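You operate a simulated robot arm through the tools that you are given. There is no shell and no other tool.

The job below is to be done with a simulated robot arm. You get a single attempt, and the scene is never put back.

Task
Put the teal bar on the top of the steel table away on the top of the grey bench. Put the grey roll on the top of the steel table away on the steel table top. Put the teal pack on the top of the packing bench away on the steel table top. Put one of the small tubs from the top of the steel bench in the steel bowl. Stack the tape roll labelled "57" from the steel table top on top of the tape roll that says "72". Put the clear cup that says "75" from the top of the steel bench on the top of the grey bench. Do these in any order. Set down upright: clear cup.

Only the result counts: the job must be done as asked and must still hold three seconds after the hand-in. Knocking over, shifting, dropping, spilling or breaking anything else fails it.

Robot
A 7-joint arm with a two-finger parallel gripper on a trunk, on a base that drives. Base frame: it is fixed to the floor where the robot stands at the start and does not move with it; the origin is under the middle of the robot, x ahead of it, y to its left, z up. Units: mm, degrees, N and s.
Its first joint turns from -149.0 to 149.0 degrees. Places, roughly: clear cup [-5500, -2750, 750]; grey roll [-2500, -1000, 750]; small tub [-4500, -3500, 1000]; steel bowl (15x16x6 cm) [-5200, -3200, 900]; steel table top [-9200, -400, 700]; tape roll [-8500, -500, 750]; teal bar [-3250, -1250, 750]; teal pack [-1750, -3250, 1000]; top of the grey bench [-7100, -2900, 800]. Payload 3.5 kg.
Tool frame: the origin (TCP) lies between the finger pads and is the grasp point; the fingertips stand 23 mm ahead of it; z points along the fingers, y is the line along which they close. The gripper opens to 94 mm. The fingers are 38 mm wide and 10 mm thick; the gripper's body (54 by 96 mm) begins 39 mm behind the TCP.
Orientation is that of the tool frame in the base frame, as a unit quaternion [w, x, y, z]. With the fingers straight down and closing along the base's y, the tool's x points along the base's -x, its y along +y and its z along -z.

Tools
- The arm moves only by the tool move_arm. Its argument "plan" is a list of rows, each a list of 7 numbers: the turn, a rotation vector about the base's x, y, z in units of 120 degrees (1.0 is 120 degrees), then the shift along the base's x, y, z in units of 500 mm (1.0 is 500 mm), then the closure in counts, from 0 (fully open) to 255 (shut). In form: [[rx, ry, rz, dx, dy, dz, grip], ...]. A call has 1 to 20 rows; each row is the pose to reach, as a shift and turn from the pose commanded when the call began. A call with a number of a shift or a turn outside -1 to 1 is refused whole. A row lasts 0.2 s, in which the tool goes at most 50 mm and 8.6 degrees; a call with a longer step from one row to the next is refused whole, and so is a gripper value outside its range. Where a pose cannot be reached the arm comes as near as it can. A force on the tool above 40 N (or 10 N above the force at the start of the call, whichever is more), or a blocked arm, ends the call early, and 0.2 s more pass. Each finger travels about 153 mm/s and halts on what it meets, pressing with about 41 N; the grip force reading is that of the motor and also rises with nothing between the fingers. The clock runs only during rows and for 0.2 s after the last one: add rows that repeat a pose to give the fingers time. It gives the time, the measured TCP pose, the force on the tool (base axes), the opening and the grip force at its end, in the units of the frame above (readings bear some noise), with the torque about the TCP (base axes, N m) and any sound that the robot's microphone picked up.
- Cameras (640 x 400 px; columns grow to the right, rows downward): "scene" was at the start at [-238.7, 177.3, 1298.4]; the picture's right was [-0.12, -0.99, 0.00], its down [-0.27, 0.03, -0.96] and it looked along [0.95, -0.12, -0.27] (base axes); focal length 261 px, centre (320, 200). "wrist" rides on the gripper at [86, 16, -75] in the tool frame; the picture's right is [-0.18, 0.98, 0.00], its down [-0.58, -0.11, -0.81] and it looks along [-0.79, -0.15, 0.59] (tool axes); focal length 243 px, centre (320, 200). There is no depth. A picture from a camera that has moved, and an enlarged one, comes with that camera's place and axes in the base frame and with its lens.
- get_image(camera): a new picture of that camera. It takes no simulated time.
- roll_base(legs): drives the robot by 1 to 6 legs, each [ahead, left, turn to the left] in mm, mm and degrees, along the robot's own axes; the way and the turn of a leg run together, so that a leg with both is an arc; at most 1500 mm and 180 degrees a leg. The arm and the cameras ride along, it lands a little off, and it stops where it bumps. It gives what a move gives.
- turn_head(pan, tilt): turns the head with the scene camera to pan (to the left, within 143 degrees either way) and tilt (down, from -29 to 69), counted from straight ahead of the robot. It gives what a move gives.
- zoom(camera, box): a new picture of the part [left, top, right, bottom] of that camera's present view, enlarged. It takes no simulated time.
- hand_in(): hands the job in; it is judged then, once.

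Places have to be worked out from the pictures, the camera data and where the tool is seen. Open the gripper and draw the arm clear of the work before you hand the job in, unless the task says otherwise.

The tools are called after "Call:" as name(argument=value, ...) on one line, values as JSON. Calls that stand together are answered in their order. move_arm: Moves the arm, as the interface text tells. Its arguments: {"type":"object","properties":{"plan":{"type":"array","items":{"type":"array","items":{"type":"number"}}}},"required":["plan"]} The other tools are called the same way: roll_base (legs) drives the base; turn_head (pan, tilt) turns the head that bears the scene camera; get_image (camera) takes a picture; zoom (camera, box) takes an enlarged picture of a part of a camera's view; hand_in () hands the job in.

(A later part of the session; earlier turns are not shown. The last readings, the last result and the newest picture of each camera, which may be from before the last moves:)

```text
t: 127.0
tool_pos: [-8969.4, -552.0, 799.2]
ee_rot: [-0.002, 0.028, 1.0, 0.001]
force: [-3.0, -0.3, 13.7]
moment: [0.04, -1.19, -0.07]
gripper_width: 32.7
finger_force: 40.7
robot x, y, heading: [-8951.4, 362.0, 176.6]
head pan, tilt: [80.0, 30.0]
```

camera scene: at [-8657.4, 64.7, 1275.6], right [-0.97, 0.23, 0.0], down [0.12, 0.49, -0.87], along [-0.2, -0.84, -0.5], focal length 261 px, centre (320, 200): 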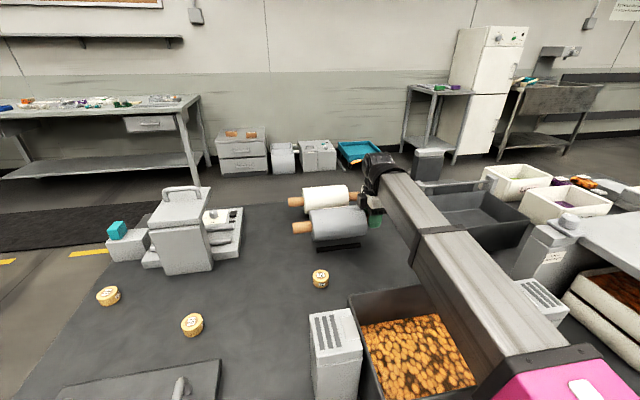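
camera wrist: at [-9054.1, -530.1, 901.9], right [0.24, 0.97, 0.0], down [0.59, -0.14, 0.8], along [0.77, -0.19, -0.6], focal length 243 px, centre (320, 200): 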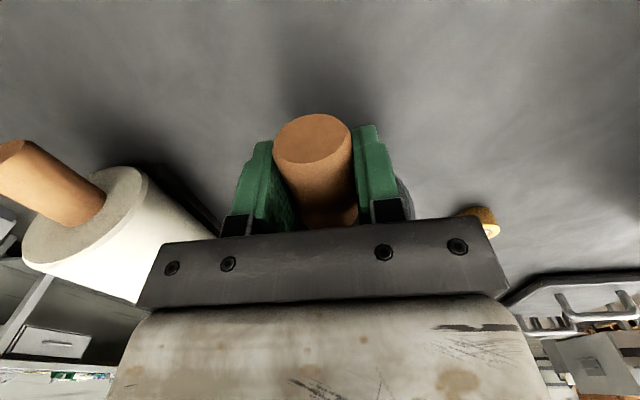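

Reaction is centred near the barrel's middle, so it is resting on the rails. I'll ease up 1.5 mm and open the gripper gradually.

Call:
move_arm(plan=[[0, 0, 0, 0, 0, 0.002, 255], [0, 0, 0, 0, 0, 0.003, 255], [0, 0, 0, 0, 0, 0.003, 160], [0, 0, 0, 0, 0, 0.003, 150], [0, 0, 0, 0, 0, 0.003, 120], [0, 0, 0, 0, 0, 0.003, 80], [0, 0, 0, 0, 0, 0.003, 40], [0, 0, 0, 0, 0, 0.003, 0], [0, 0, 0, 0, 0, 0.003, 0]])

Call:
zoom(camera="scene", box=[280, 180, 408, 260])

Call:
get_image(camera="wrist")

```text
t: 128.9
tool_pos: [-8971.3, -550.9, 800.1]
ee_rot: [-0.002, 0.029, 1.0, 0.001]
force: [-0.1, -0.1, 0.0]
moment: [-0.01, -0.02, -0.02]
gripper_width: 94.2
finger_force: 0.0
robot x, y, heading: [-8958.3, 361.8, 176.6]
head pan, tilt: [80.0, 30.0]
```

```text
5.00 times, centred on (344, 220) of scene
camera zoom: at [-8657.4, 64.9, 1275.7], right [-0.97, 0.23, 0.0], down [0.12, 0.49, -0.87], along [-0.2, -0.84, -0.5], focal length 1306 px, centre (200, 100)
```

zoom: 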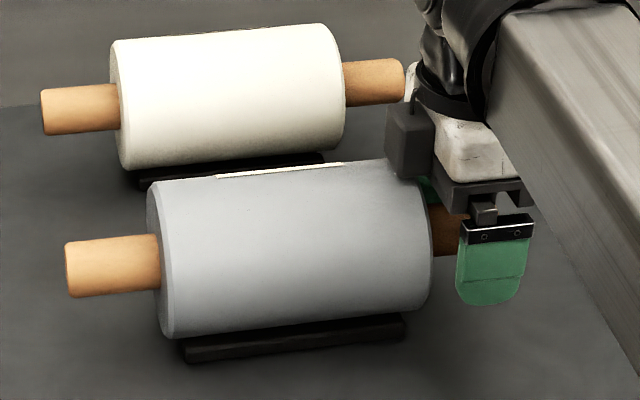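

```text
taken
camera wrist: at [-9055.7, -530.0, 874.9], right [0.24, 0.97, 0.0], down [0.58, -0.14, 0.8], along [0.78, -0.19, -0.6], focal length 243 px, centre (320, 200)
```

wrist: 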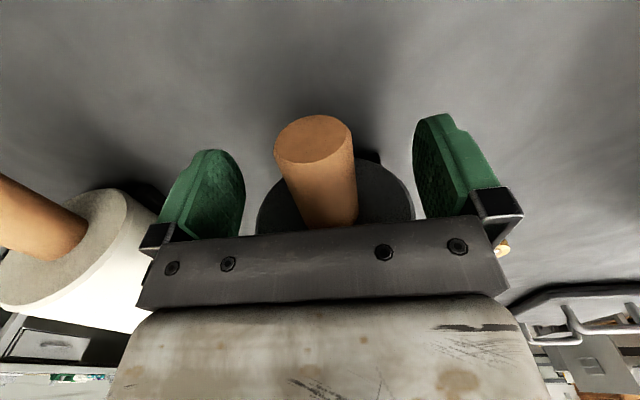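

The roll is on the rails and steady. I'll rise straight up, pull the arm in a bit, then back the base ~450 mm along the table to reach both tapes.

Call:
move_arm(plan=[[0, 0, 0, 0, 0, 0.04, 0], [0, 0, 0, 0, 0, 0.12, 0], [0, 0, 0, 0, 0, 0.2, 0], [0, 0, 0, 0, 0, 0.28, 0], [0, 0, 0, 0, 0, 0.36, 0], [0, 0, 0, 0, 0, 0.44, 0], [0, 0, 0, 0, 0.05, 0.52, 0], [0, 0, 0, 0, 0.12, 0.58, 0], [0, 0, 0, 0, 0.2, 0.6, 0], [0, 0, 0, 0, 0.26, 0.6, 0]])

Call:
get_image(camera="scene")

Call:
roll_base(legs=[[-450, 0, 0]])

Call:
turn_head(pan=85, tilt=40)

Call:
get_image(camera="scene")

Call:
get_image(camera="wrist")

```text
t: 131.2
tool_pos: [-8969.9, -421.1, 1099.4]
ee_rot: [-0.002, 0.028, 1.0, 0.001]
force: [0.2, 0.5, -1.3]
moment: [0.01, -0.01, -0.02]
gripper_width: 93.9
finger_force: 0.1
robot x, y, heading: [-8953.0, 364.0, 176.8]
head pan, tilt: [80.0, 30.0]
```

```text
taken
camera scene: at [-8657.4, 64.9, 1275.7], right [-0.97, 0.23, 0.0], down [0.12, 0.49, -0.87], along [-0.2, -0.84, -0.5], focal length 261 px, centre (320, 200)
```

scene: 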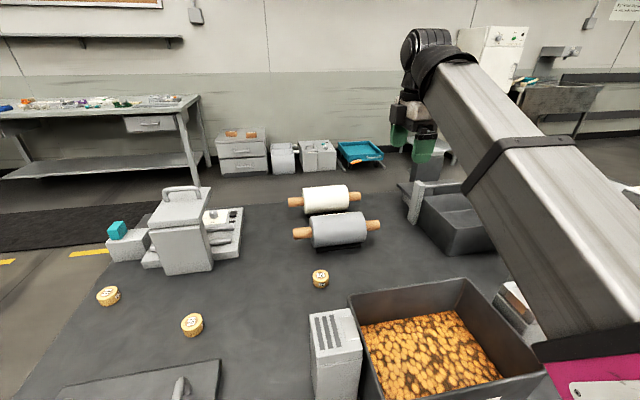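

```text
t: 133.9
tool_pos: [-8521.3, -449.1, 1099.3]
ee_rot: [-0.002, 0.026, 1.0, 0.001]
force: [0.0, 0.3, 0.3]
moment: [-0.01, 0.0, 0.01]
gripper_width: 93.9
finger_force: 0.1
robot x, y, heading: [-8503.9, 335.6, 176.5]
head pan, tilt: [80.0, 30.0]
```

```text
t: 134.6
tool_pos: [-8521.2, -449.0, 1098.8]
ee_rot: [-0.001, 0.026, 1.0, 0.001]
force: [-0.6, -0.4, -0.2]
moment: [0.01, 0.01, -0.02]
gripper_width: 94.0
finger_force: 0.0
robot x, y, heading: [-8505.0, 340.4, 176.6]
head pan, tilt: [85.0, 40.0]
```

```text
taken
camera scene: at [-8201.4, 43.8, 1260.4], right [-0.99, 0.14, 0.0], down [0.09, 0.64, -0.77], along [-0.11, -0.76, -0.64], focal length 261 px, centre (320, 200)
```

scene: 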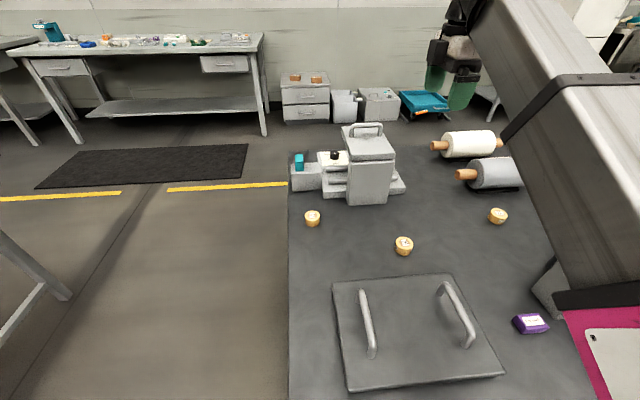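

```text
taken
camera wrist: at [-8606.7, -426.3, 1175.0], right [0.24, 0.97, 0.0], down [0.58, -0.14, 0.8], along [0.78, -0.19, -0.6], focal length 243 px, centre (320, 200)
```

wrist: 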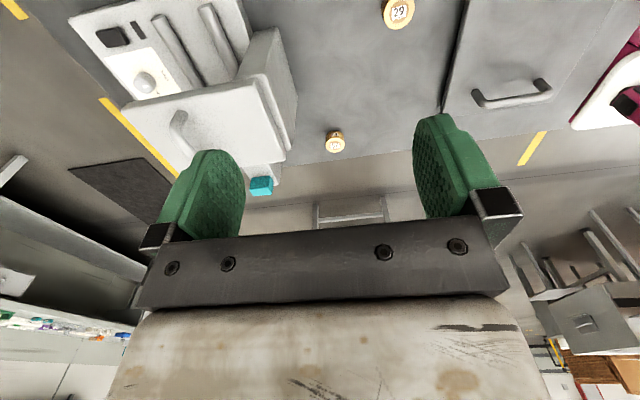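

Both views agree: tape "57" is at about (-8252,-479). I'll move laterally at height above it, then descend to z≈900 and re-measure.

Call:
move_arm(plan=[[0, 0, 0, 0.08, -0.008, 0, 0], [0, 0, 0, 0.17, -0.018, 0, 0], [0, 0, 0, 0.26, -0.028, 0, 0], [0, 0, 0, 0.35, -0.038, 0, 0], [0, 0, 0, 0.44, -0.048, 0, 0], [0, 0, 0, 0.53, -0.058, 0, 0], [0, 0, 0, 0.536, -0.058, -0.08, 0], [0, 0, 0, 0.536, -0.058, -0.16, 0], [0, 0, 0, 0.536, -0.058, -0.24, 0], [0, 0, 0, 0.536, -0.058, -0.32, 0], [0, 0, 0, 0.536, -0.058, -0.4, 0], [0, 0, 0, 0.536, -0.058, -0.4, 0]])

Call:
get_image(camera="wrist")

Call:
get_image(camera="scene")

```text
t: 137.2
tool_pos: [-8251.0, -476.4, 897.3]
ee_rot: [-0.002, 0.026, 1.0, 0.001]
force: [-1.1, 0.7, 0.4]
moment: [-0.01, 0.0, 0.0]
gripper_width: 93.9
finger_force: 0.0
robot x, y, heading: [-8509.5, 335.5, 176.7]
head pan, tilt: [85.0, 40.0]
```

```text
taken
camera wrist: at [-8337.0, -454.9, 974.4], right [0.24, 0.97, 0.0], down [0.58, -0.14, 0.8], along [0.78, -0.19, -0.59], focal length 243 px, centre (320, 200)
```

wrist: 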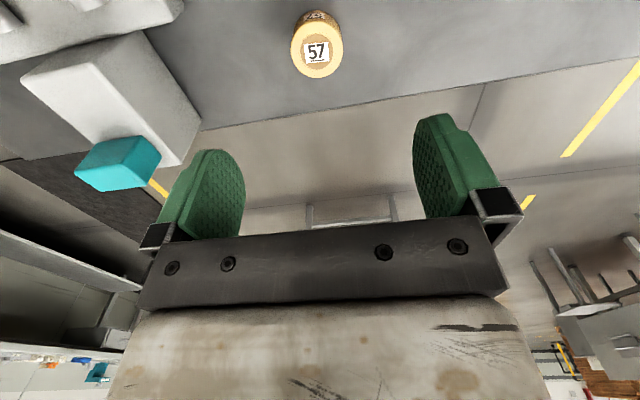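

```text
taken
camera scene: at [-8201.4, 43.8, 1260.4], right [-0.99, 0.14, 0.0], down [0.09, 0.64, -0.77], along [-0.11, -0.76, -0.64], focal length 261 px, centre (320, 200)
```

scene: 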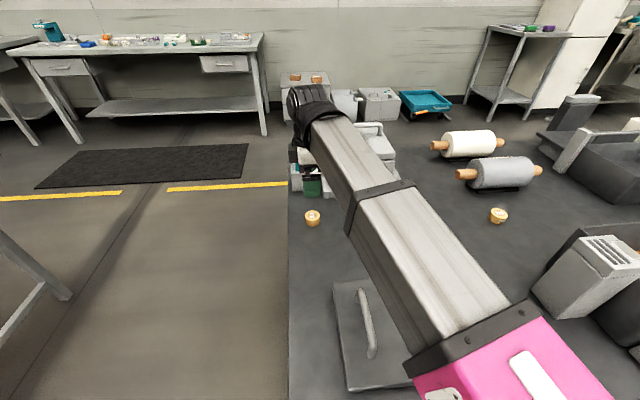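

Call:
zoom(camera="wrist", box=[268, 0, 364, 60])

Call:
zoom(camera="wrist", box=[268, 30, 364, 90])

```text
6.67 times, centred on (316, 30) of wrist
camera zoom: at [-8337.0, -454.9, 974.4], right [0.24, 0.97, 0.0], down [0.58, -0.14, 0.8], along [0.78, -0.19, -0.59], focal length 1618 px, centre (347, 1333)
```

zoom: 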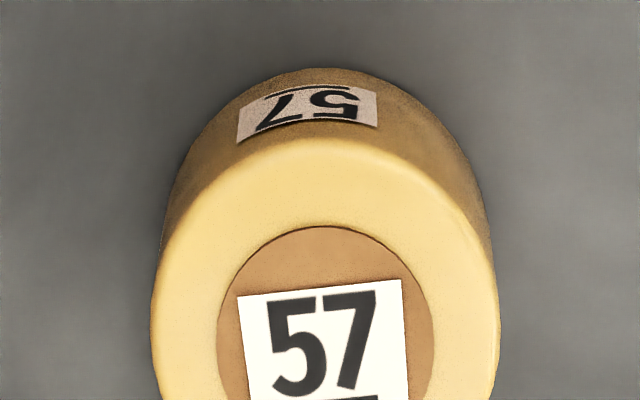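

```text
6.67 times, centred on (316, 60) of wrist
camera zoom: at [-8337.0, -454.9, 974.4], right [0.24, 0.97, 0.0], down [0.58, -0.14, 0.8], along [0.78, -0.19, -0.59], focal length 1618 px, centre (347, 1133)
```

zoom: 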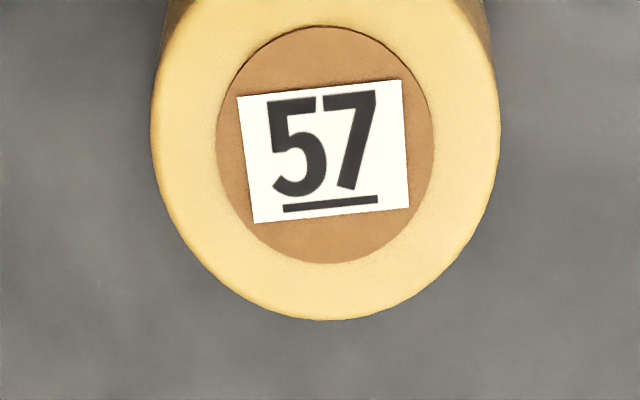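

Label "57" confirmed; tape top centre is 1.5 mm in −x and 2.6 mm in −y of the TCP. Descending to grip height and closing.

Call:
move_arm(plan=[[0, 0, 0, -0.003, -0.0052, -0.06, 0], [0, 0, 0, -0.003, -0.0052, -0.13, 0], [0, 0, 0, -0.003, -0.0052, -0.2, 0], [0, 0, 0, -0.003, -0.0052, -0.24, 0], [0, 0, 0, -0.003, -0.0052, -0.26, 0], [0, 0, 0, -0.003, -0.0052, -0.26, 0]])

Call:
get_image(camera="wrist")

Call:
zoom(camera="scene", box=[260, 160, 388, 240])

```text
t: 138.6
tool_pos: [-8254.7, -480.6, 770.8]
ee_rot: [-0.002, 0.026, 1.0, 0.001]
force: [-0.2, -0.1, 0.4]
moment: [0.0, 0.02, -0.01]
gripper_width: 94.2
finger_force: 0.0
robot x, y, heading: [-8508.9, 335.6, 176.8]
head pan, tilt: [85.0, 40.0]
```

```text
taken
camera wrist: at [-8339.2, -458.6, 845.7], right [0.24, 0.97, 0.0], down [0.58, -0.14, 0.8], along [0.78, -0.19, -0.6], focal length 243 px, centre (320, 200)
```

wrist: 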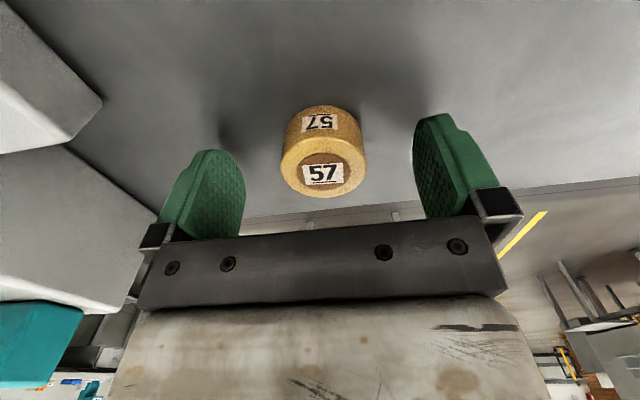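

```text
5.00 times, centred on (324, 200) of scene
camera zoom: at [-8201.4, 43.8, 1260.4], right [-0.99, 0.14, 0.0], down [0.09, 0.64, -0.77], along [-0.11, -0.76, -0.64], focal length 1306 px, centre (300, 200)
```

zoom: 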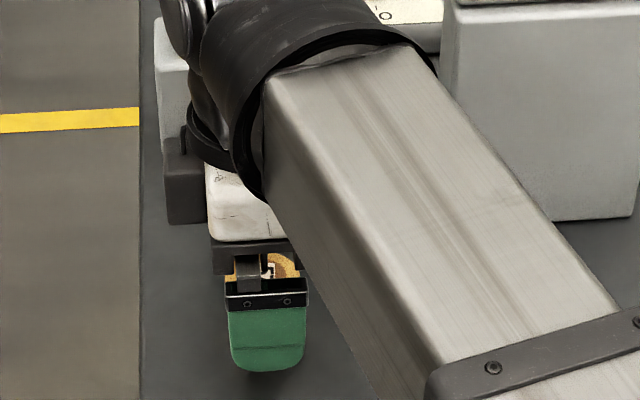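

The tape is centred between the pads. Closing the gripper and lifting.

Call:
move_arm(plan=[[0, 0, 0, 0, 0, 0, 255], [0, 0, 0, 0, 0, 0, 255], [0, 0, 0, 0, 0, 0, 255], [0, 0, 0, 0, 0, 0, 255], [0, 0, 0, 0, 0, 0.02, 255], [0, 0, 0, 0, 0, 0.06, 255], [0, 0, 0, 0, 0, 0.12, 255], [0, 0, 0, 0, 0, 0.2, 255], [0, 0, 0, 0, 0, 0.28, 255], [0, 0, 0, 0, 0, 0.36, 255], [0, 0, 0, 0, 0, 0.44, 255], [0, 0, 0, 0, 0, 0.52, 255], [0, 0, 0, 0, 0, 0.58, 255]])

Call:
get_image(camera="wrist")

```text
t: 141.4
tool_pos: [-8254.9, -477.0, 1058.8]
ee_rot: [-0.002, 0.026, 1.0, 0.0]
force: [-1.0, -0.7, -1.0]
moment: [-0.01, -0.05, 0.02]
gripper_width: 40.2
finger_force: 41.6
robot x, y, heading: [-8506.0, 339.9, 177.0]
head pan, tilt: [85.0, 40.0]
```

```text
taken
camera wrist: at [-8340.2, -454.7, 1134.6], right [0.24, 0.97, 0.0], down [0.58, -0.14, 0.8], along [0.78, -0.19, -0.6], focal length 243 px, centre (320, 200)
```

wrist: 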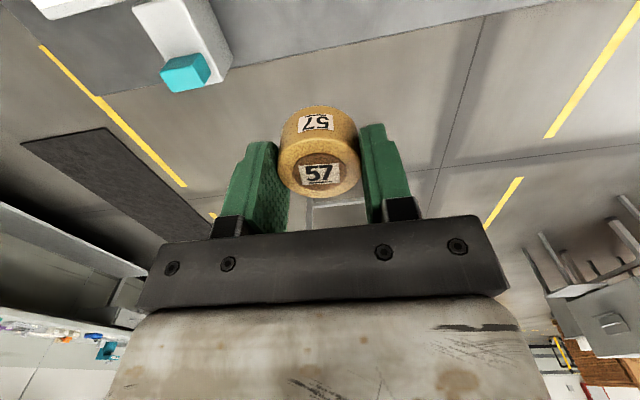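

Holding tape "57" (40.2 mm). I'll traverse at height to hover near tape "72".

Call:
move_arm(plan=[[0, 0, 0, -0.04, 0.005, 0, 255], [0, 0, 0, -0.12, 0.015, 0, 255], [0, 0, 0, -0.21, 0.026, 0, 255], [0, 0, 0, -0.3, 0.037, 0, 255], [0, 0, 0, -0.39, 0.048, 0, 255], [0, 0, 0, -0.48, 0.06, 0, 255], [0, 0, 0, -0.57, 0.071, 0, 255], [0, 0, 0, -0.66, 0.082, 0, 255], [0, 0, 0, -0.75, 0.094, 0, 255], [0, 0, 0, -0.84, 0.105, 0, 255], [0, 0, 0, -0.91, 0.114, 0, 255], [0, 0, 0, -0.94, 0.118, 0, 255], [0, 0, 0, -0.94, 0.118, 0, 255]])

Call:
get_image(camera="wrist")

Call:
get_image(camera="scene")

```text
t: 144.2
tool_pos: [-8727.2, -422.3, 1060.5]
ee_rot: [-0.001, 0.027, 1.0, 0.0]
force: [0.5, 0.4, -0.2]
moment: [-0.01, -0.01, 0.01]
gripper_width: 40.2
finger_force: 41.2
robot x, y, heading: [-8505.2, 340.8, 176.8]
head pan, tilt: [85.0, 40.0]
```

```text
taken
camera wrist: at [-8812.4, -400.8, 1134.6], right [0.24, 0.97, 0.0], down [0.58, -0.14, 0.8], along [0.78, -0.19, -0.6], focal length 243 px, centre (320, 200)
```

wrist: 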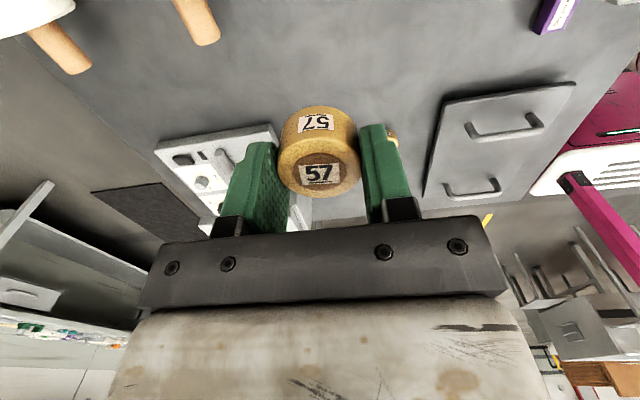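

```text
taken
camera scene: at [-8201.4, 43.8, 1260.4], right [-0.99, 0.14, 0.0], down [0.09, 0.64, -0.77], along [-0.11, -0.76, -0.64], focal length 261 px, centre (320, 200)
```

scene: 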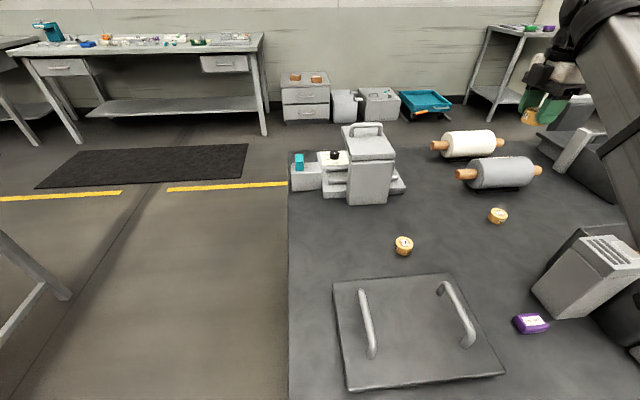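

Tape 72 is just out of the wrist view; I'll overshoot to −x ~120 mm to measure it from the wrist camera.

Call:
move_arm(plan=[[0, 0, 0, -0.04, 0.004, 0, 255], [0, 0, 0, -0.12, 0.012, 0, 255], [0, 0, 0, -0.2, 0.02, 0, 255], [0, 0, 0, -0.24, 0.024, -0.04, 255], [0, 0, 0, -0.246, 0.024, -0.12, 255], [0, 0, 0, -0.246, 0.024, -0.16, 255], [0, 0, 0, -0.246, 0.024, -0.16, 255]])

Call:
get_image(camera="wrist")

Call:
zoom(camera="wrist", box=[240, 0, 400, 100])

Call:
zoom(camera="wrist", box=[256, 100, 384, 180])

```text
t: 145.8
tool_pos: [-8849.1, -408.5, 981.1]
ee_rot: [-0.002, 0.026, 1.0, 0.001]
force: [0.7, 0.0, 0.0]
moment: [-0.01, 0.02, 0.01]
gripper_width: 40.3
finger_force: 40.7
robot x, y, heading: [-8502.8, 337.6, 176.6]
head pan, tilt: [85.0, 40.0]
```

```text
taken
camera wrist: at [-8933.9, -386.8, 1055.6], right [0.24, 0.97, 0.0], down [0.58, -0.14, 0.8], along [0.78, -0.19, -0.6], focal length 243 px, centre (320, 200)
```

wrist: 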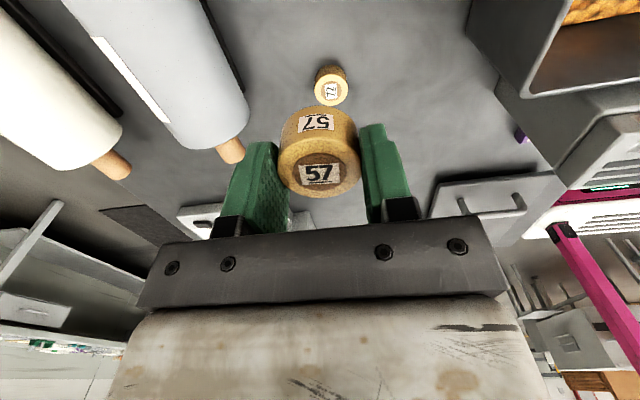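

```text
4.00 times, centred on (320, 50) of wrist
camera zoom: at [-8933.9, -386.8, 1055.6], right [0.24, 0.97, 0.0], down [0.58, -0.14, 0.8], along [0.78, -0.19, -0.6], focal length 970 px, centre (320, 800)
```

zoom: 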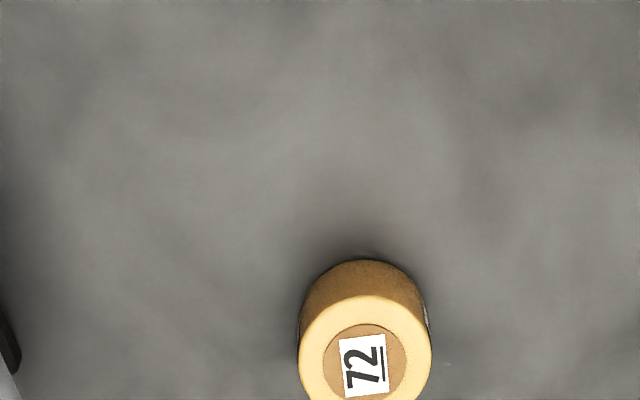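

```text
5.00 times, centred on (320, 140) of wrist
camera zoom: at [-8933.9, -386.8, 1055.6], right [0.24, 0.97, 0.0], down [0.58, -0.14, 0.8], along [0.78, -0.19, -0.6], focal length 1213 px, centre (320, 500)
```

zoom: 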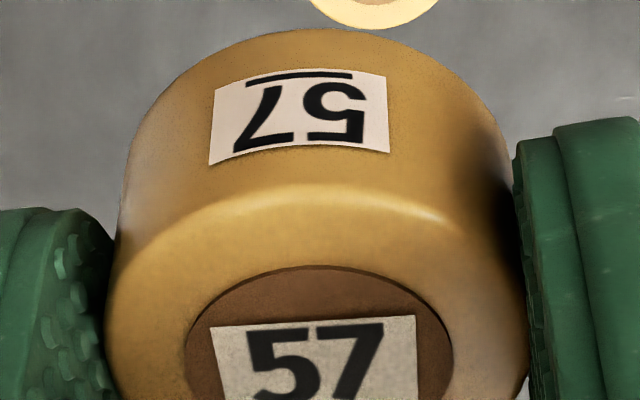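

72's top centre is at about (-8769,-412.6); the held tape's centre is ~1.4 mm off the TCP. Moving over it and lowering to ~10 mm above.

Call:
move_arm(plan=[[0, 0, 0, 0.04, -0.002, 0, 255], [0, 0, 0, 0.12, -0.007, 0, 255], [0, 0, 0, 0.157, -0.009, 0, 255], [0, 0, 0, 0.157, -0.009, -0.04, 255], [0, 0, 0, 0.157, -0.009, -0.11, 255], [0, 0, 0, 0.157, -0.009, -0.18, 255], [0, 0, 0, 0.157, -0.009, -0.25, 255], [0, 0, 0, 0.157, -0.009, -0.31, 255], [0, 0, 0, 0.157, -0.009, -0.345, 255], [0, 0, 0, 0.157, -0.009, -0.345, 255]])

Call:
get_image(camera="wrist")

Call:
zoom(camera="scene", box=[430, 160, 590, 260])

```text
t: 148.0
tool_pos: [-8768.8, -413.8, 809.4]
ee_rot: [-0.001, 0.026, 1.0, 0.001]
force: [0.3, 0.0, -0.8]
moment: [-0.03, 0.01, 0.0]
gripper_width: 40.5
finger_force: 41.4
robot x, y, heading: [-8506.2, 336.7, 176.7]
head pan, tilt: [85.0, 40.0]
```

```text
taken
camera wrist: at [-8853.8, -391.4, 883.9], right [0.24, 0.97, 0.0], down [0.58, -0.14, 0.8], along [0.78, -0.19, -0.6], focal length 243 px, centre (320, 200)
```

wrist: 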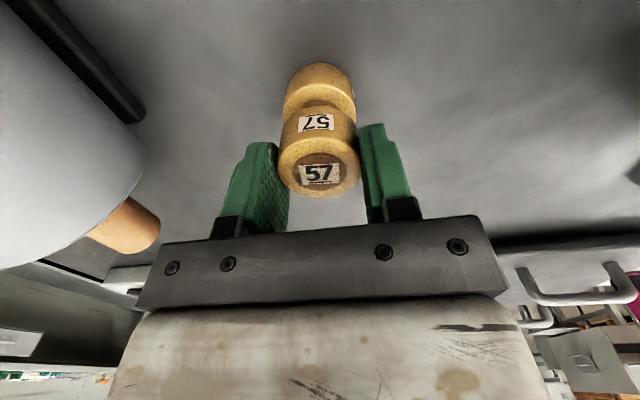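

```text
4.00 times, centred on (510, 210) of scene
camera zoom: at [-8201.4, 43.8, 1260.4], right [-0.99, 0.14, 0.0], down [0.09, 0.64, -0.77], along [-0.11, -0.76, -0.64], focal length 1045 px, centre (-440, 160)
```

zoom: 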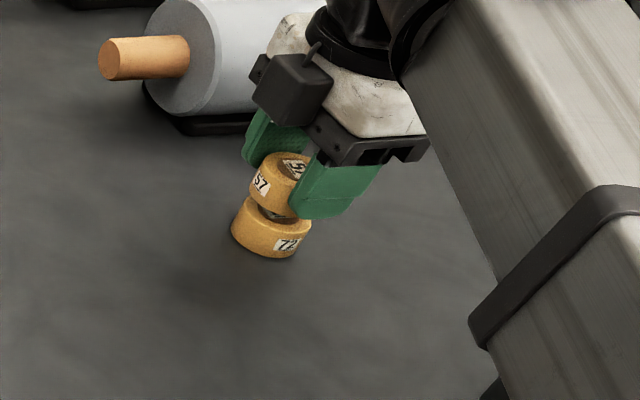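

Call:
zoom(camera="scene", box=[480, 195, 520, 220])

Call:
zoom(camera="wrist", box=[256, 50, 384, 130])

Call:
zoom(camera="wrist", box=[256, 130, 384, 210])

```text
16.00 times, centred on (500, 208) of scene
camera zoom: at [-8201.4, 43.8, 1260.4], right [-0.99, 0.14, 0.0], down [0.09, 0.64, -0.77], along [-0.11, -0.76, -0.64], focal length 4179 px, centre (-2560, 80)
```

zoom: 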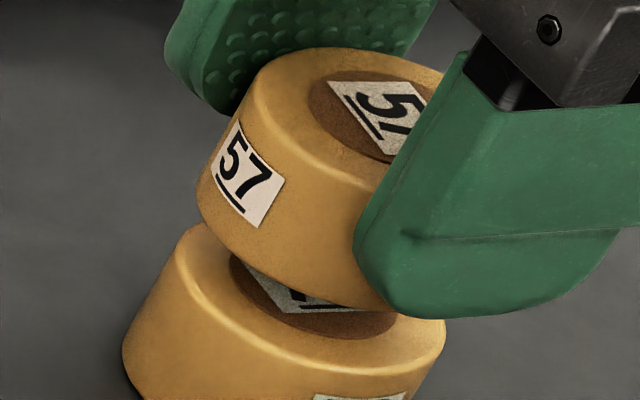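

```text
5.00 times, centred on (320, 90) of wrist
camera zoom: at [-8853.8, -391.4, 883.9], right [0.24, 0.97, 0.0], down [0.58, -0.14, 0.8], along [0.78, -0.19, -0.6], focal length 1213 px, centre (320, 750)
```

zoom: 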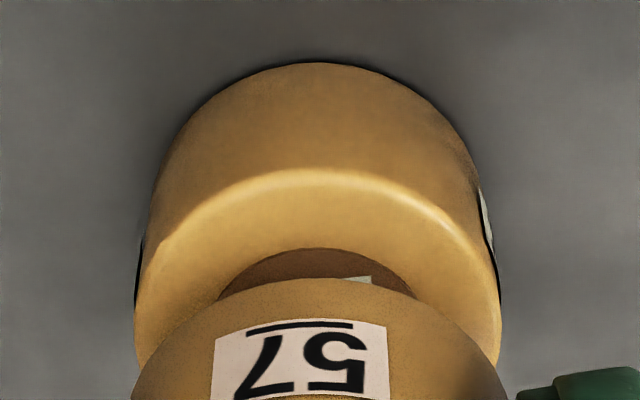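

```text
5.00 times, centred on (320, 170) of wrist
camera zoom: at [-8853.8, -391.4, 883.9], right [0.24, 0.97, 0.0], down [0.58, -0.14, 0.8], along [0.78, -0.19, -0.6], focal length 1213 px, centre (320, 350)
```

zoom: 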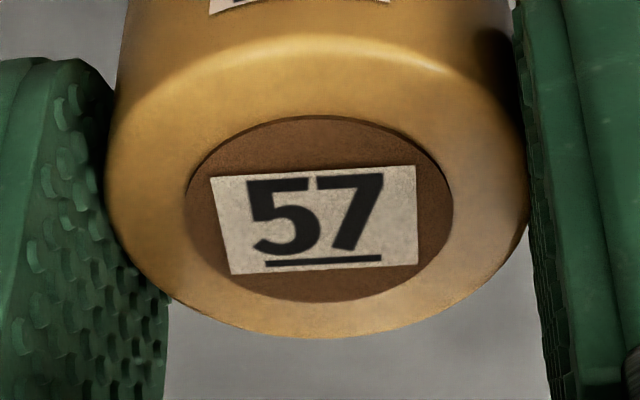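

Geometry shows both tapes aligned within ~1 mm. Descending slowly to contact.

Call:
move_arm(plan=[[0, 0, 0, 0, 0, -0.006, 255], [0, 0, 0, 0, 0, -0.012, 255], [0, 0, 0, 0, 0, -0.017, 255], [0, 0, 0, 0, 0, -0.017, 255]])

Call:
move_arm(plan=[[0, 0, 0, 0, 0, -0.002, 255], [0, 0, 0, 0, 0, -0.004, 255], [0, 0, 0, 0, 0, -0.004, 255]])

Call:
zoom(camera="scene", box=[480, 195, 520, 220])

```text
t: 149.0
tool_pos: [-8769.3, -413.1, 799.0]
ee_rot: [-0.002, 0.026, 1.0, 0.001]
force: [-0.3, -0.5, -0.2]
moment: [0.01, 0.02, 0.02]
gripper_width: 40.4
finger_force: 40.7
robot x, y, heading: [-8509.3, 338.7, 176.6]
head pan, tilt: [85.0, 40.0]
```

```text
t: 149.8
tool_pos: [-8770.7, -414.1, 795.8]
ee_rot: [-0.002, 0.027, 1.0, 0.001]
force: [1.3, 0.4, 0.6]
moment: [0.01, 0.0, 0.02]
gripper_width: 40.3
finger_force: 40.5
robot x, y, heading: [-8506.6, 336.9, 177.2]
head pan, tilt: [85.0, 40.0]
```

```text
16.00 times, centred on (500, 208) of scene
camera zoom: at [-8201.4, 43.9, 1260.4], right [-0.99, 0.14, 0.0], down [0.09, 0.64, -0.77], along [-0.11, -0.76, -0.64], focal length 4179 px, centre (-2560, 80)
```

zoom: 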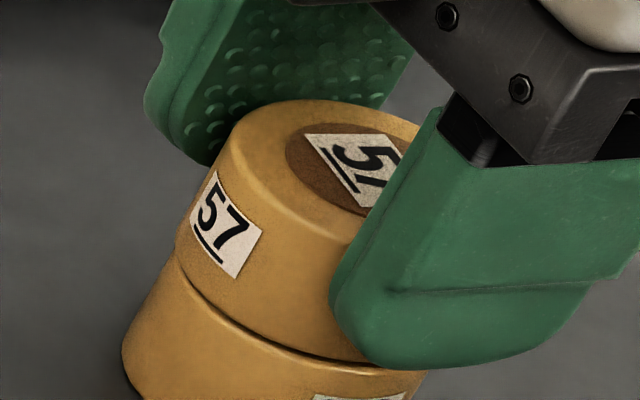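

Call:
move_arm(plan=[[0, 0, 0, 0, 0, -0.002, 255], [0, 0, 0, 0, 0, -0.002, 255]])

Call:
zoom(camera="scene", box=[480, 195, 520, 220])

```text
t: 150.4
tool_pos: [-8768.9, -412.7, 796.3]
ee_rot: [-0.003, 0.027, 1.0, 0.001]
force: [-1.4, 0.0, 0.2]
moment: [-0.01, 0.04, -0.03]
gripper_width: 40.4
finger_force: 40.6
robot x, y, heading: [-8503.4, 337.8, 176.9]
head pan, tilt: [85.0, 40.0]
```

```text
16.00 times, centred on (500, 208) of scene
camera zoom: at [-8201.3, 44.1, 1260.4], right [-0.99, 0.14, 0.0], down [0.09, 0.64, -0.77], along [-0.11, -0.76, -0.64], focal length 4179 px, centre (-2560, 80)
```

zoom: 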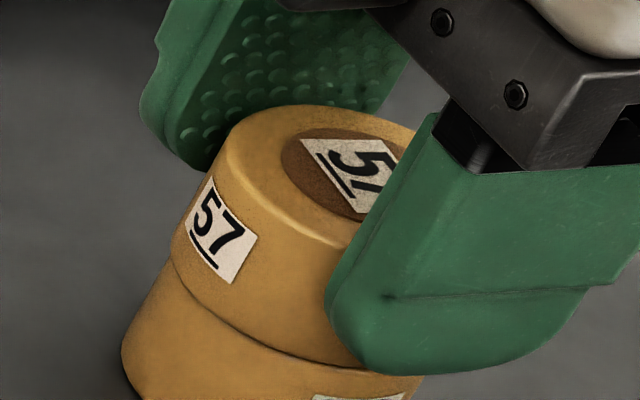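

Call:
move_arm(plan=[[0, 0, 0, 0, 0, -0.002, 255], [0, 0, 0, 0, 0, -0.002, 255]])

Call:
zoom(camera="scene", box=[480, 195, 520, 220])

```text
t: 151.0
tool_pos: [-8769.0, -413.4, 795.4]
ee_rot: [-0.003, 0.026, 1.0, 0.0]
force: [0.1, -1.8, 8.1]
moment: [-0.03, -0.01, 0.01]
gripper_width: 40.2
finger_force: 40.5
robot x, y, heading: [-8509.3, 337.0, 176.7]
head pan, tilt: [85.0, 40.0]
```

```text
16.00 times, centred on (500, 208) of scene
camera zoom: at [-8201.1, 44.5, 1260.5], right [-0.99, 0.14, 0.0], down [0.09, 0.64, -0.77], along [-0.11, -0.76, -0.64], focal length 4179 px, centre (-2560, 80)
```

zoom: 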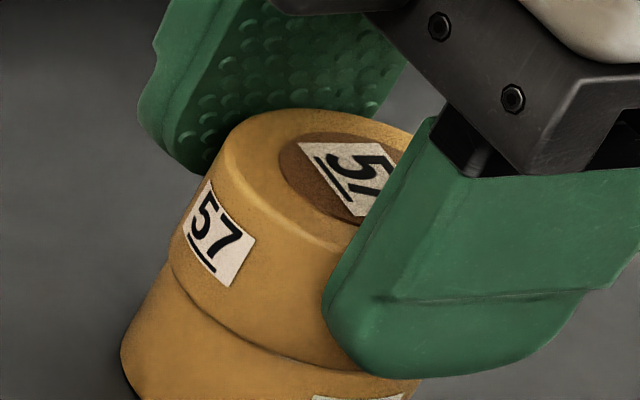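

Contact made (8 N). Easing off 0.5 mm and opening gradually.

Call:
move_arm(plan=[[0, 0, 0, 0, 0, 0.001, 255], [0, 0, 0, 0, 0, 0.001, 143], [0, 0, 0, 0, 0, 0.001, 138], [0, 0, 0, 0, 0, 0.001, 125], [0, 0, 0, 0, 0, 0.001, 95], [0, 0, 0, 0, 0, 0.001, 60], [0, 0, 0, 0, 0, 0.001, 20], [0, 0, 0, 0, 0, 0.001, 0], [0, 0, 0, 0, 0, 0.001, 0]])

Call:
get_image(camera="wrist")

Call:
zoom(camera="scene", box=[470, 190, 534, 230])

```text
t: 153.0
tool_pos: [-8769.2, -413.0, 795.4]
ee_rot: [-0.001, 0.026, 1.0, 0.001]
force: [-0.1, -0.3, 0.7]
moment: [-0.01, 0.0, -0.02]
gripper_width: 94.0
finger_force: 0.1
robot x, y, heading: [-8506.8, 336.8, 176.7]
head pan, tilt: [85.0, 40.0]
```

```text
taken
camera wrist: at [-8854.5, -391.3, 871.0], right [0.24, 0.97, 0.0], down [0.58, -0.14, 0.8], along [0.78, -0.19, -0.6], focal length 243 px, centre (320, 200)
```

wrist: 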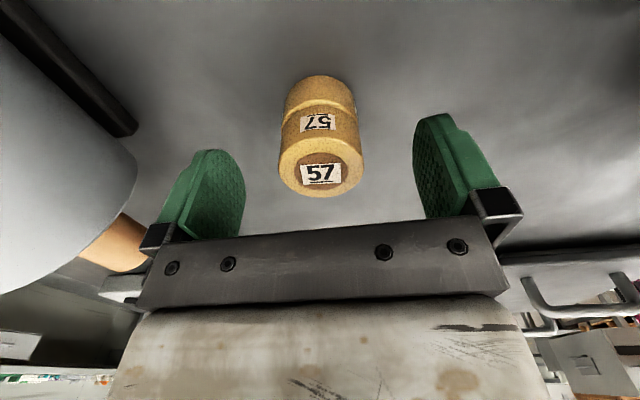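

```text
10.00 times, centred on (502, 210) of scene
camera zoom: at [-8201.2, 44.2, 1260.4], right [-0.99, 0.14, 0.0], down [0.09, 0.64, -0.77], along [-0.11, -0.76, -0.64], focal length 2612 px, centre (-1500, 100)
```

zoom: 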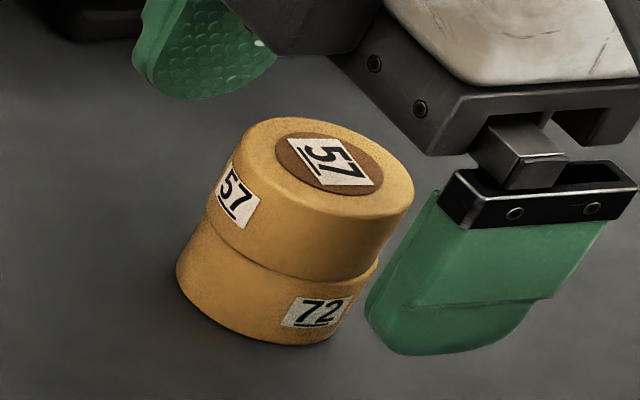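

The stack "57" on "72" is well aligned and free. I'll rise straight up, then move away from the table and look at the gap toward the wall benches.

Call:
move_arm(plan=[[0, 0, 0, 0, 0, 0.03, 0], [0, 0, 0, 0, 0, 0.1, 0], [0, 0, 0, 0, 0, 0.18, 0], [0, 0, 0, 0, 0, 0.27, 0], [0, 0, 0, 0, 0, 0.36, 0], [0, 0, 0, 0, 0, 0.45, 0], [0, 0, 0, 0, 0, 0.54, 0], [0, 0, 0, 0, 0, 0.63, 0], [0, 0, 0, 0, 0, 0.7, 0]])

Call:
zoom(camera="scene", box=[430, 160, 590, 260])

Call:
turn_head(pan=140, tilt=20)

Call:
get_image(camera="scene")

Call:
turn_head(pan=100, tilt=15)

Call:
get_image(camera="scene")

```text
t: 155.0
tool_pos: [-8769.2, -413.4, 1141.6]
ee_rot: [-0.005, 0.027, 1.0, -0.004]
force: [-0.1, 0.0, 1.0]
moment: [0.01, 0.01, -0.01]
gripper_width: 94.0
finger_force: 0.2
out of reach, approached as far as the arm can: row 9
robot x, y, heading: [-8507.7, 339.0, 176.8]
head pan, tilt: [85.0, 40.0]
```

```text
4.00 times, centred on (510, 210) of scene
camera zoom: at [-8201.4, 43.8, 1260.4], right [-0.99, 0.14, 0.0], down [0.09, 0.64, -0.77], along [-0.11, -0.76, -0.64], focal length 1045 px, centre (-440, 160)
```

zoom: 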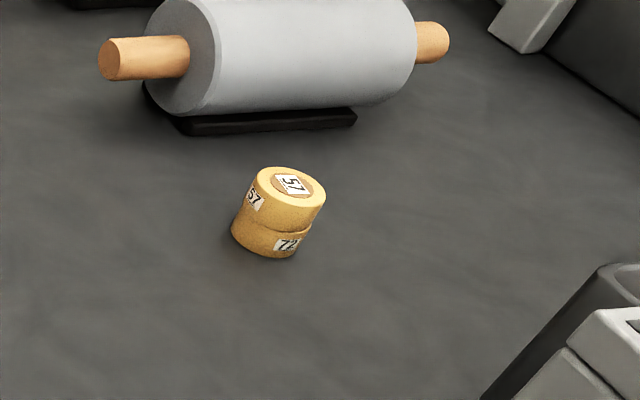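

```text
t: 156.2
tool_pos: [-8769.5, -415.2, 1141.3]
ee_rot: [-0.005, 0.026, 1.0, -0.005]
force: [-0.1, 0.6, -0.9]
moment: [0.01, 0.02, -0.04]
gripper_width: 93.8
finger_force: 0.1
robot x, y, heading: [-8508.9, 334.7, 177.1]
head pan, tilt: [140.0, 20.0]
```

```text
taken
camera scene: at [-8121.4, 64.1, 1291.7], right [-0.69, -0.73, 0.0], down [-0.25, 0.23, -0.94], along [0.68, -0.64, -0.34], focal length 261 px, centre (320, 200)
```

scene: 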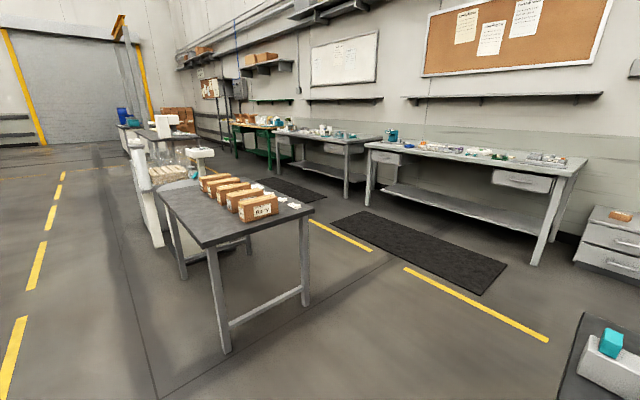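

```text
t: 157.3
tool_pos: [-8769.5, -414.6, 1140.9]
ee_rot: [-0.004, 0.026, 1.0, -0.004]
force: [0.5, -0.2, 0.5]
moment: [0.02, -0.01, 0.0]
gripper_width: 94.1
finger_force: 0.1
robot x, y, heading: [-8508.9, 334.4, 176.7]
head pan, tilt: [100.0, 15.0]
```

```text
taken
camera scene: at [-8178.1, 35.2, 1299.9], right [-0.99, -0.12, 0.0], down [-0.03, 0.26, -0.97], along [0.11, -0.96, -0.26], focal length 261 px, centre (320, 200)
```

scene: 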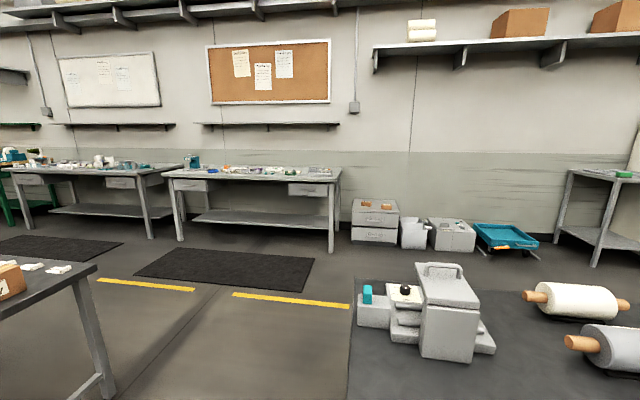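

The gap between this table (x<-8170) and the bread table (x>-6990) is ~1.2 m. I'll step away, turn to face −y, slide to x≈-7600 and drive through with the arm held high.

Call:
roll_base(legs=[[0, -300, 0], [0, 0, 93.3], [0, 910, 0]])

Call:
turn_head(pan=0, tilt=25)

Call:
get_image(camera="scene")

```text
t: 167.9
tool_pos: [-6803.1, 551.0, 1140.7]
ee_rot: [-0.001, 0.733, -0.68, 0.006]
force: [0.1, -0.1, 0.0]
moment: [0.03, 0.02, 0.02]
gripper_width: 94.0
finger_force: 0.2
robot x, y, heading: [-7582.0, 717.1, -85.7]
head pan, tilt: [100.0, 15.0]
```

```text
t: 169.7
tool_pos: [-6803.1, 551.2, 1140.7]
ee_rot: [0.0, 0.733, -0.68, 0.007]
force: [0.9, -0.6, 0.4]
moment: [0.0, -0.03, 0.0]
gripper_width: 93.8
finger_force: 0.0
robot x, y, heading: [-7581.5, 717.4, -85.8]
head pan, tilt: [0.0, 25.0]
```

```text
taken
camera scene: at [-7410.2, 966.4, 1283.7], right [-1.0, -0.07, 0.0], down [-0.03, 0.42, -0.91], along [0.06, -0.9, -0.42], focal length 261 px, centre (320, 200)
```

scene: 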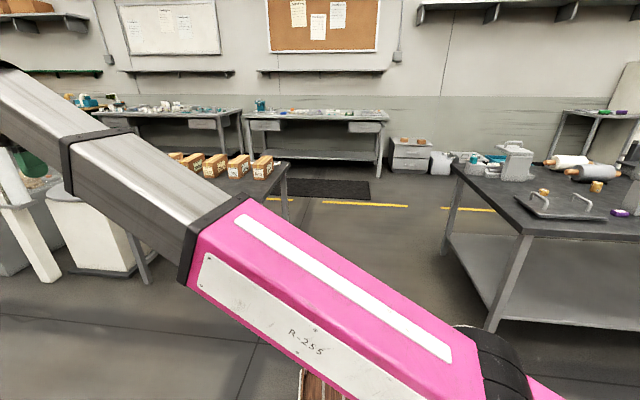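

Path is clear. Correct heading, drive through the gap, then turn to heading 180 so the arm points at the wall benches.

Call:
roll_base(legs=[[0, 0, -4.3], [1450, 0, 0], [730, 0, 0], [0, 0, -90]])

Call:
turn_head(pan=100, tilt=20)

Call:
get_image(camera="scene")

Call:
turn_head(pan=140, tilt=20)

Call:
get_image(camera="scene")

```text
t: 184.7
tool_pos: [-7729.5, -2221.2, 1141.7]
ee_rot: [-0.005, -0.014, 1.0, -0.004]
force: [0.0, 0.2, 0.5]
moment: [0.0, -0.02, 0.0]
gripper_width: 94.2
finger_force: 0.1
robot x, y, heading: [-7530.6, -1448.5, -178.5]
head pan, tilt: [0.0, 25.0]
```

```text
t: 186.5
tool_pos: [-7729.6, -2221.6, 1141.4]
ee_rot: [-0.004, -0.014, 1.0, -0.004]
force: [0.1, 0.5, 0.3]
moment: [0.0, 0.01, 0.0]
gripper_width: 94.3
finger_force: 0.0
robot x, y, heading: [-7530.1, -1451.4, -178.7]
head pan, tilt: [100.0, 20.0]
```

```text
taken
camera scene: at [-7176.9, -1725.6, 1291.8], right [-0.98, -0.2, 0.0], down [-0.07, 0.34, -0.94], along [0.18, -0.92, -0.34], focal length 261 px, centre (320, 200)
```

scene: 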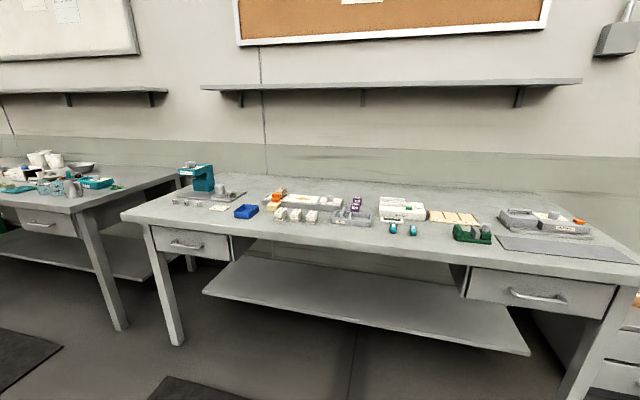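

```text
t: 187.5
tool_pos: [-7728.5, -2222.2, 1142.1]
ee_rot: [-0.005, -0.014, 1.0, -0.004]
force: [-0.7, 0.4, 0.6]
moment: [-0.01, 0.0, 0.05]
gripper_width: 94.0
finger_force: 0.0
robot x, y, heading: [-7527.6, -1453.0, -178.6]
head pan, tilt: [140.0, 20.0]
```

```text
taken
camera scene: at [-7122.6, -1692.5, 1291.8], right [-0.62, -0.78, 0.0], down [-0.27, 0.21, -0.94], along [0.73, -0.59, -0.34], focal length 261 px, centre (320, 200)
```

scene: 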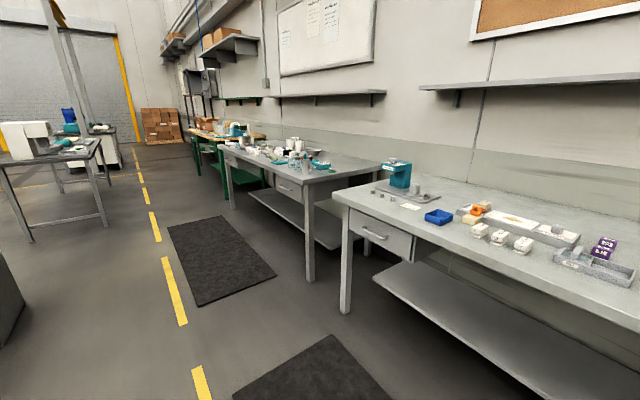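

The grey bench holds several items including two small teal bars. Zooming in.

Call:
turn_head(pan=95, tilt=25)

Call:
zoom(camera="scene", box=[150, 130, 390, 280])

Call:
zoom(camera="scene", box=[340, 130, 580, 280])

Call:
zoom(camera="scene", box=[0, 110, 200, 235])

```text
t: 188.7
tool_pos: [-7729.1, -2221.6, 1140.9]
ee_rot: [-0.004, -0.014, 1.0, -0.005]
force: [0.3, 0.0, 0.4]
moment: [-0.03, -0.01, 0.03]
gripper_width: 94.3
finger_force: 0.0
robot x, y, heading: [-7528.6, -1450.8, -178.6]
head pan, tilt: [95.0, 25.0]
```

```text
2.67 times, centred on (270, 205) of scene
camera zoom: at [-7185.0, -1725.9, 1283.7], right [-0.99, -0.11, 0.0], down [-0.05, 0.42, -0.91], along [0.1, -0.9, -0.42], focal length 696 px, centre (453, 187)
```

zoom: 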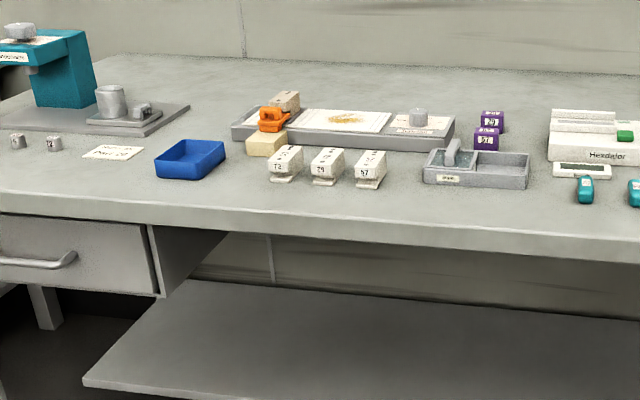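

```text
2.67 times, centred on (460, 205) of scene
camera zoom: at [-7185.0, -1725.9, 1283.7], right [-0.99, -0.11, 0.0], down [-0.05, 0.42, -0.91], along [0.1, -0.9, -0.42], focal length 696 px, centre (-53, 187)
```

zoom: 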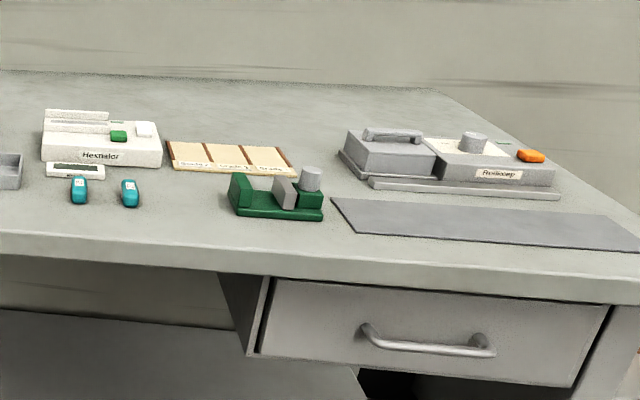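

```text
3.20 times, centred on (100, 172) of scene
camera zoom: at [-7185.0, -1725.9, 1283.7], right [-0.99, -0.11, 0.0], down [-0.05, 0.42, -0.91], along [0.1, -0.9, -0.42], focal length 836 px, centre (1024, 288)
```

zoom: 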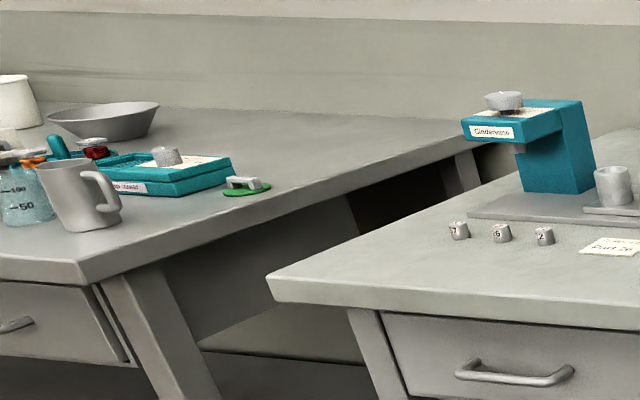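

Next target is the clear cup on the steel bench. I'll drive backward (+x) along the bench aisle to x≈-5500 and look.

Call:
roll_base(legs=[[-1000, 75, -0.7], [-1050, 75, -0.7]])

Call:
turn_head(pan=90, tilt=25)

Call:
get_image(camera="scene")

Call:
turn_head(pan=140, tilt=20)

Call:
get_image(camera="scene")

```text
t: 198.8
tool_pos: [-5716.1, -2351.9, 1140.8]
ee_rot: [-0.004, -0.005, 1.0, -0.003]
force: [0.2, -0.3, -0.4]
moment: [0.02, -0.02, 0.01]
gripper_width: 93.9
finger_force: 0.0
robot x, y, heading: [-5503.4, -1583.8, -179.6]
head pan, tilt: [95.0, 25.0]
```

```text
t: 199.4
tool_pos: [-5716.7, -2352.2, 1141.4]
ee_rot: [-0.004, -0.006, 1.0, -0.005]
force: [-0.6, 0.6, -0.6]
moment: [-0.05, -0.01, 0.03]
gripper_width: 94.0
finger_force: 0.1
robot x, y, heading: [-5501.1, -1581.8, -179.5]
head pan, tilt: [90.0, 25.0]
```

```text
taken
camera scene: at [-5170.8, -1865.3, 1283.7], right [-1.0, -0.01, 0.0], down [0.0, 0.42, -0.91], along [0.01, -0.91, -0.42], focal length 261 px, centre (320, 200)
```

scene: 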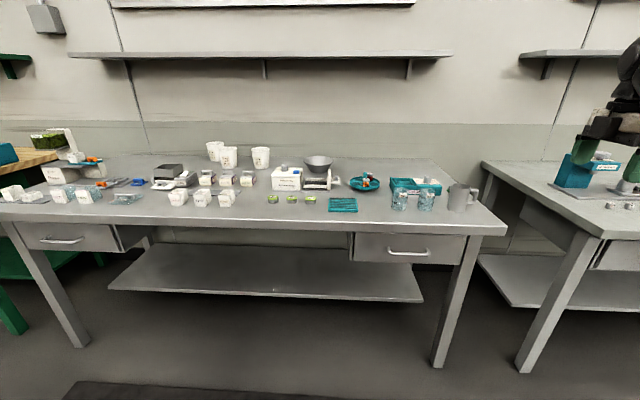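

```text
t: 200.6
tool_pos: [-5715.8, -2351.1, 1140.9]
ee_rot: [-0.003, -0.005, 1.0, -0.005]
force: [0.1, 0.3, 0.1]
moment: [0.0, 0.0, -0.03]
gripper_width: 93.9
finger_force: 0.0
robot x, y, heading: [-5501.7, -1582.2, -179.5]
head pan, tilt: [140.0, 20.0]
```

```text
taken
camera scene: at [-5099.7, -1832.6, 1291.8], right [-0.64, -0.77, 0.0], down [-0.26, 0.22, -0.94], along [0.72, -0.6, -0.34], focal length 261 px, centre (320, 200)
```

scene: 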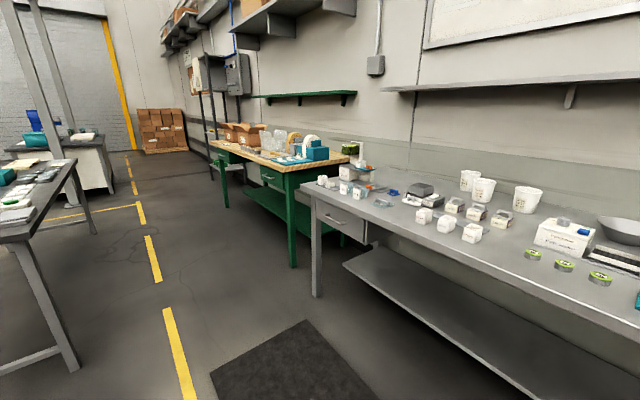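

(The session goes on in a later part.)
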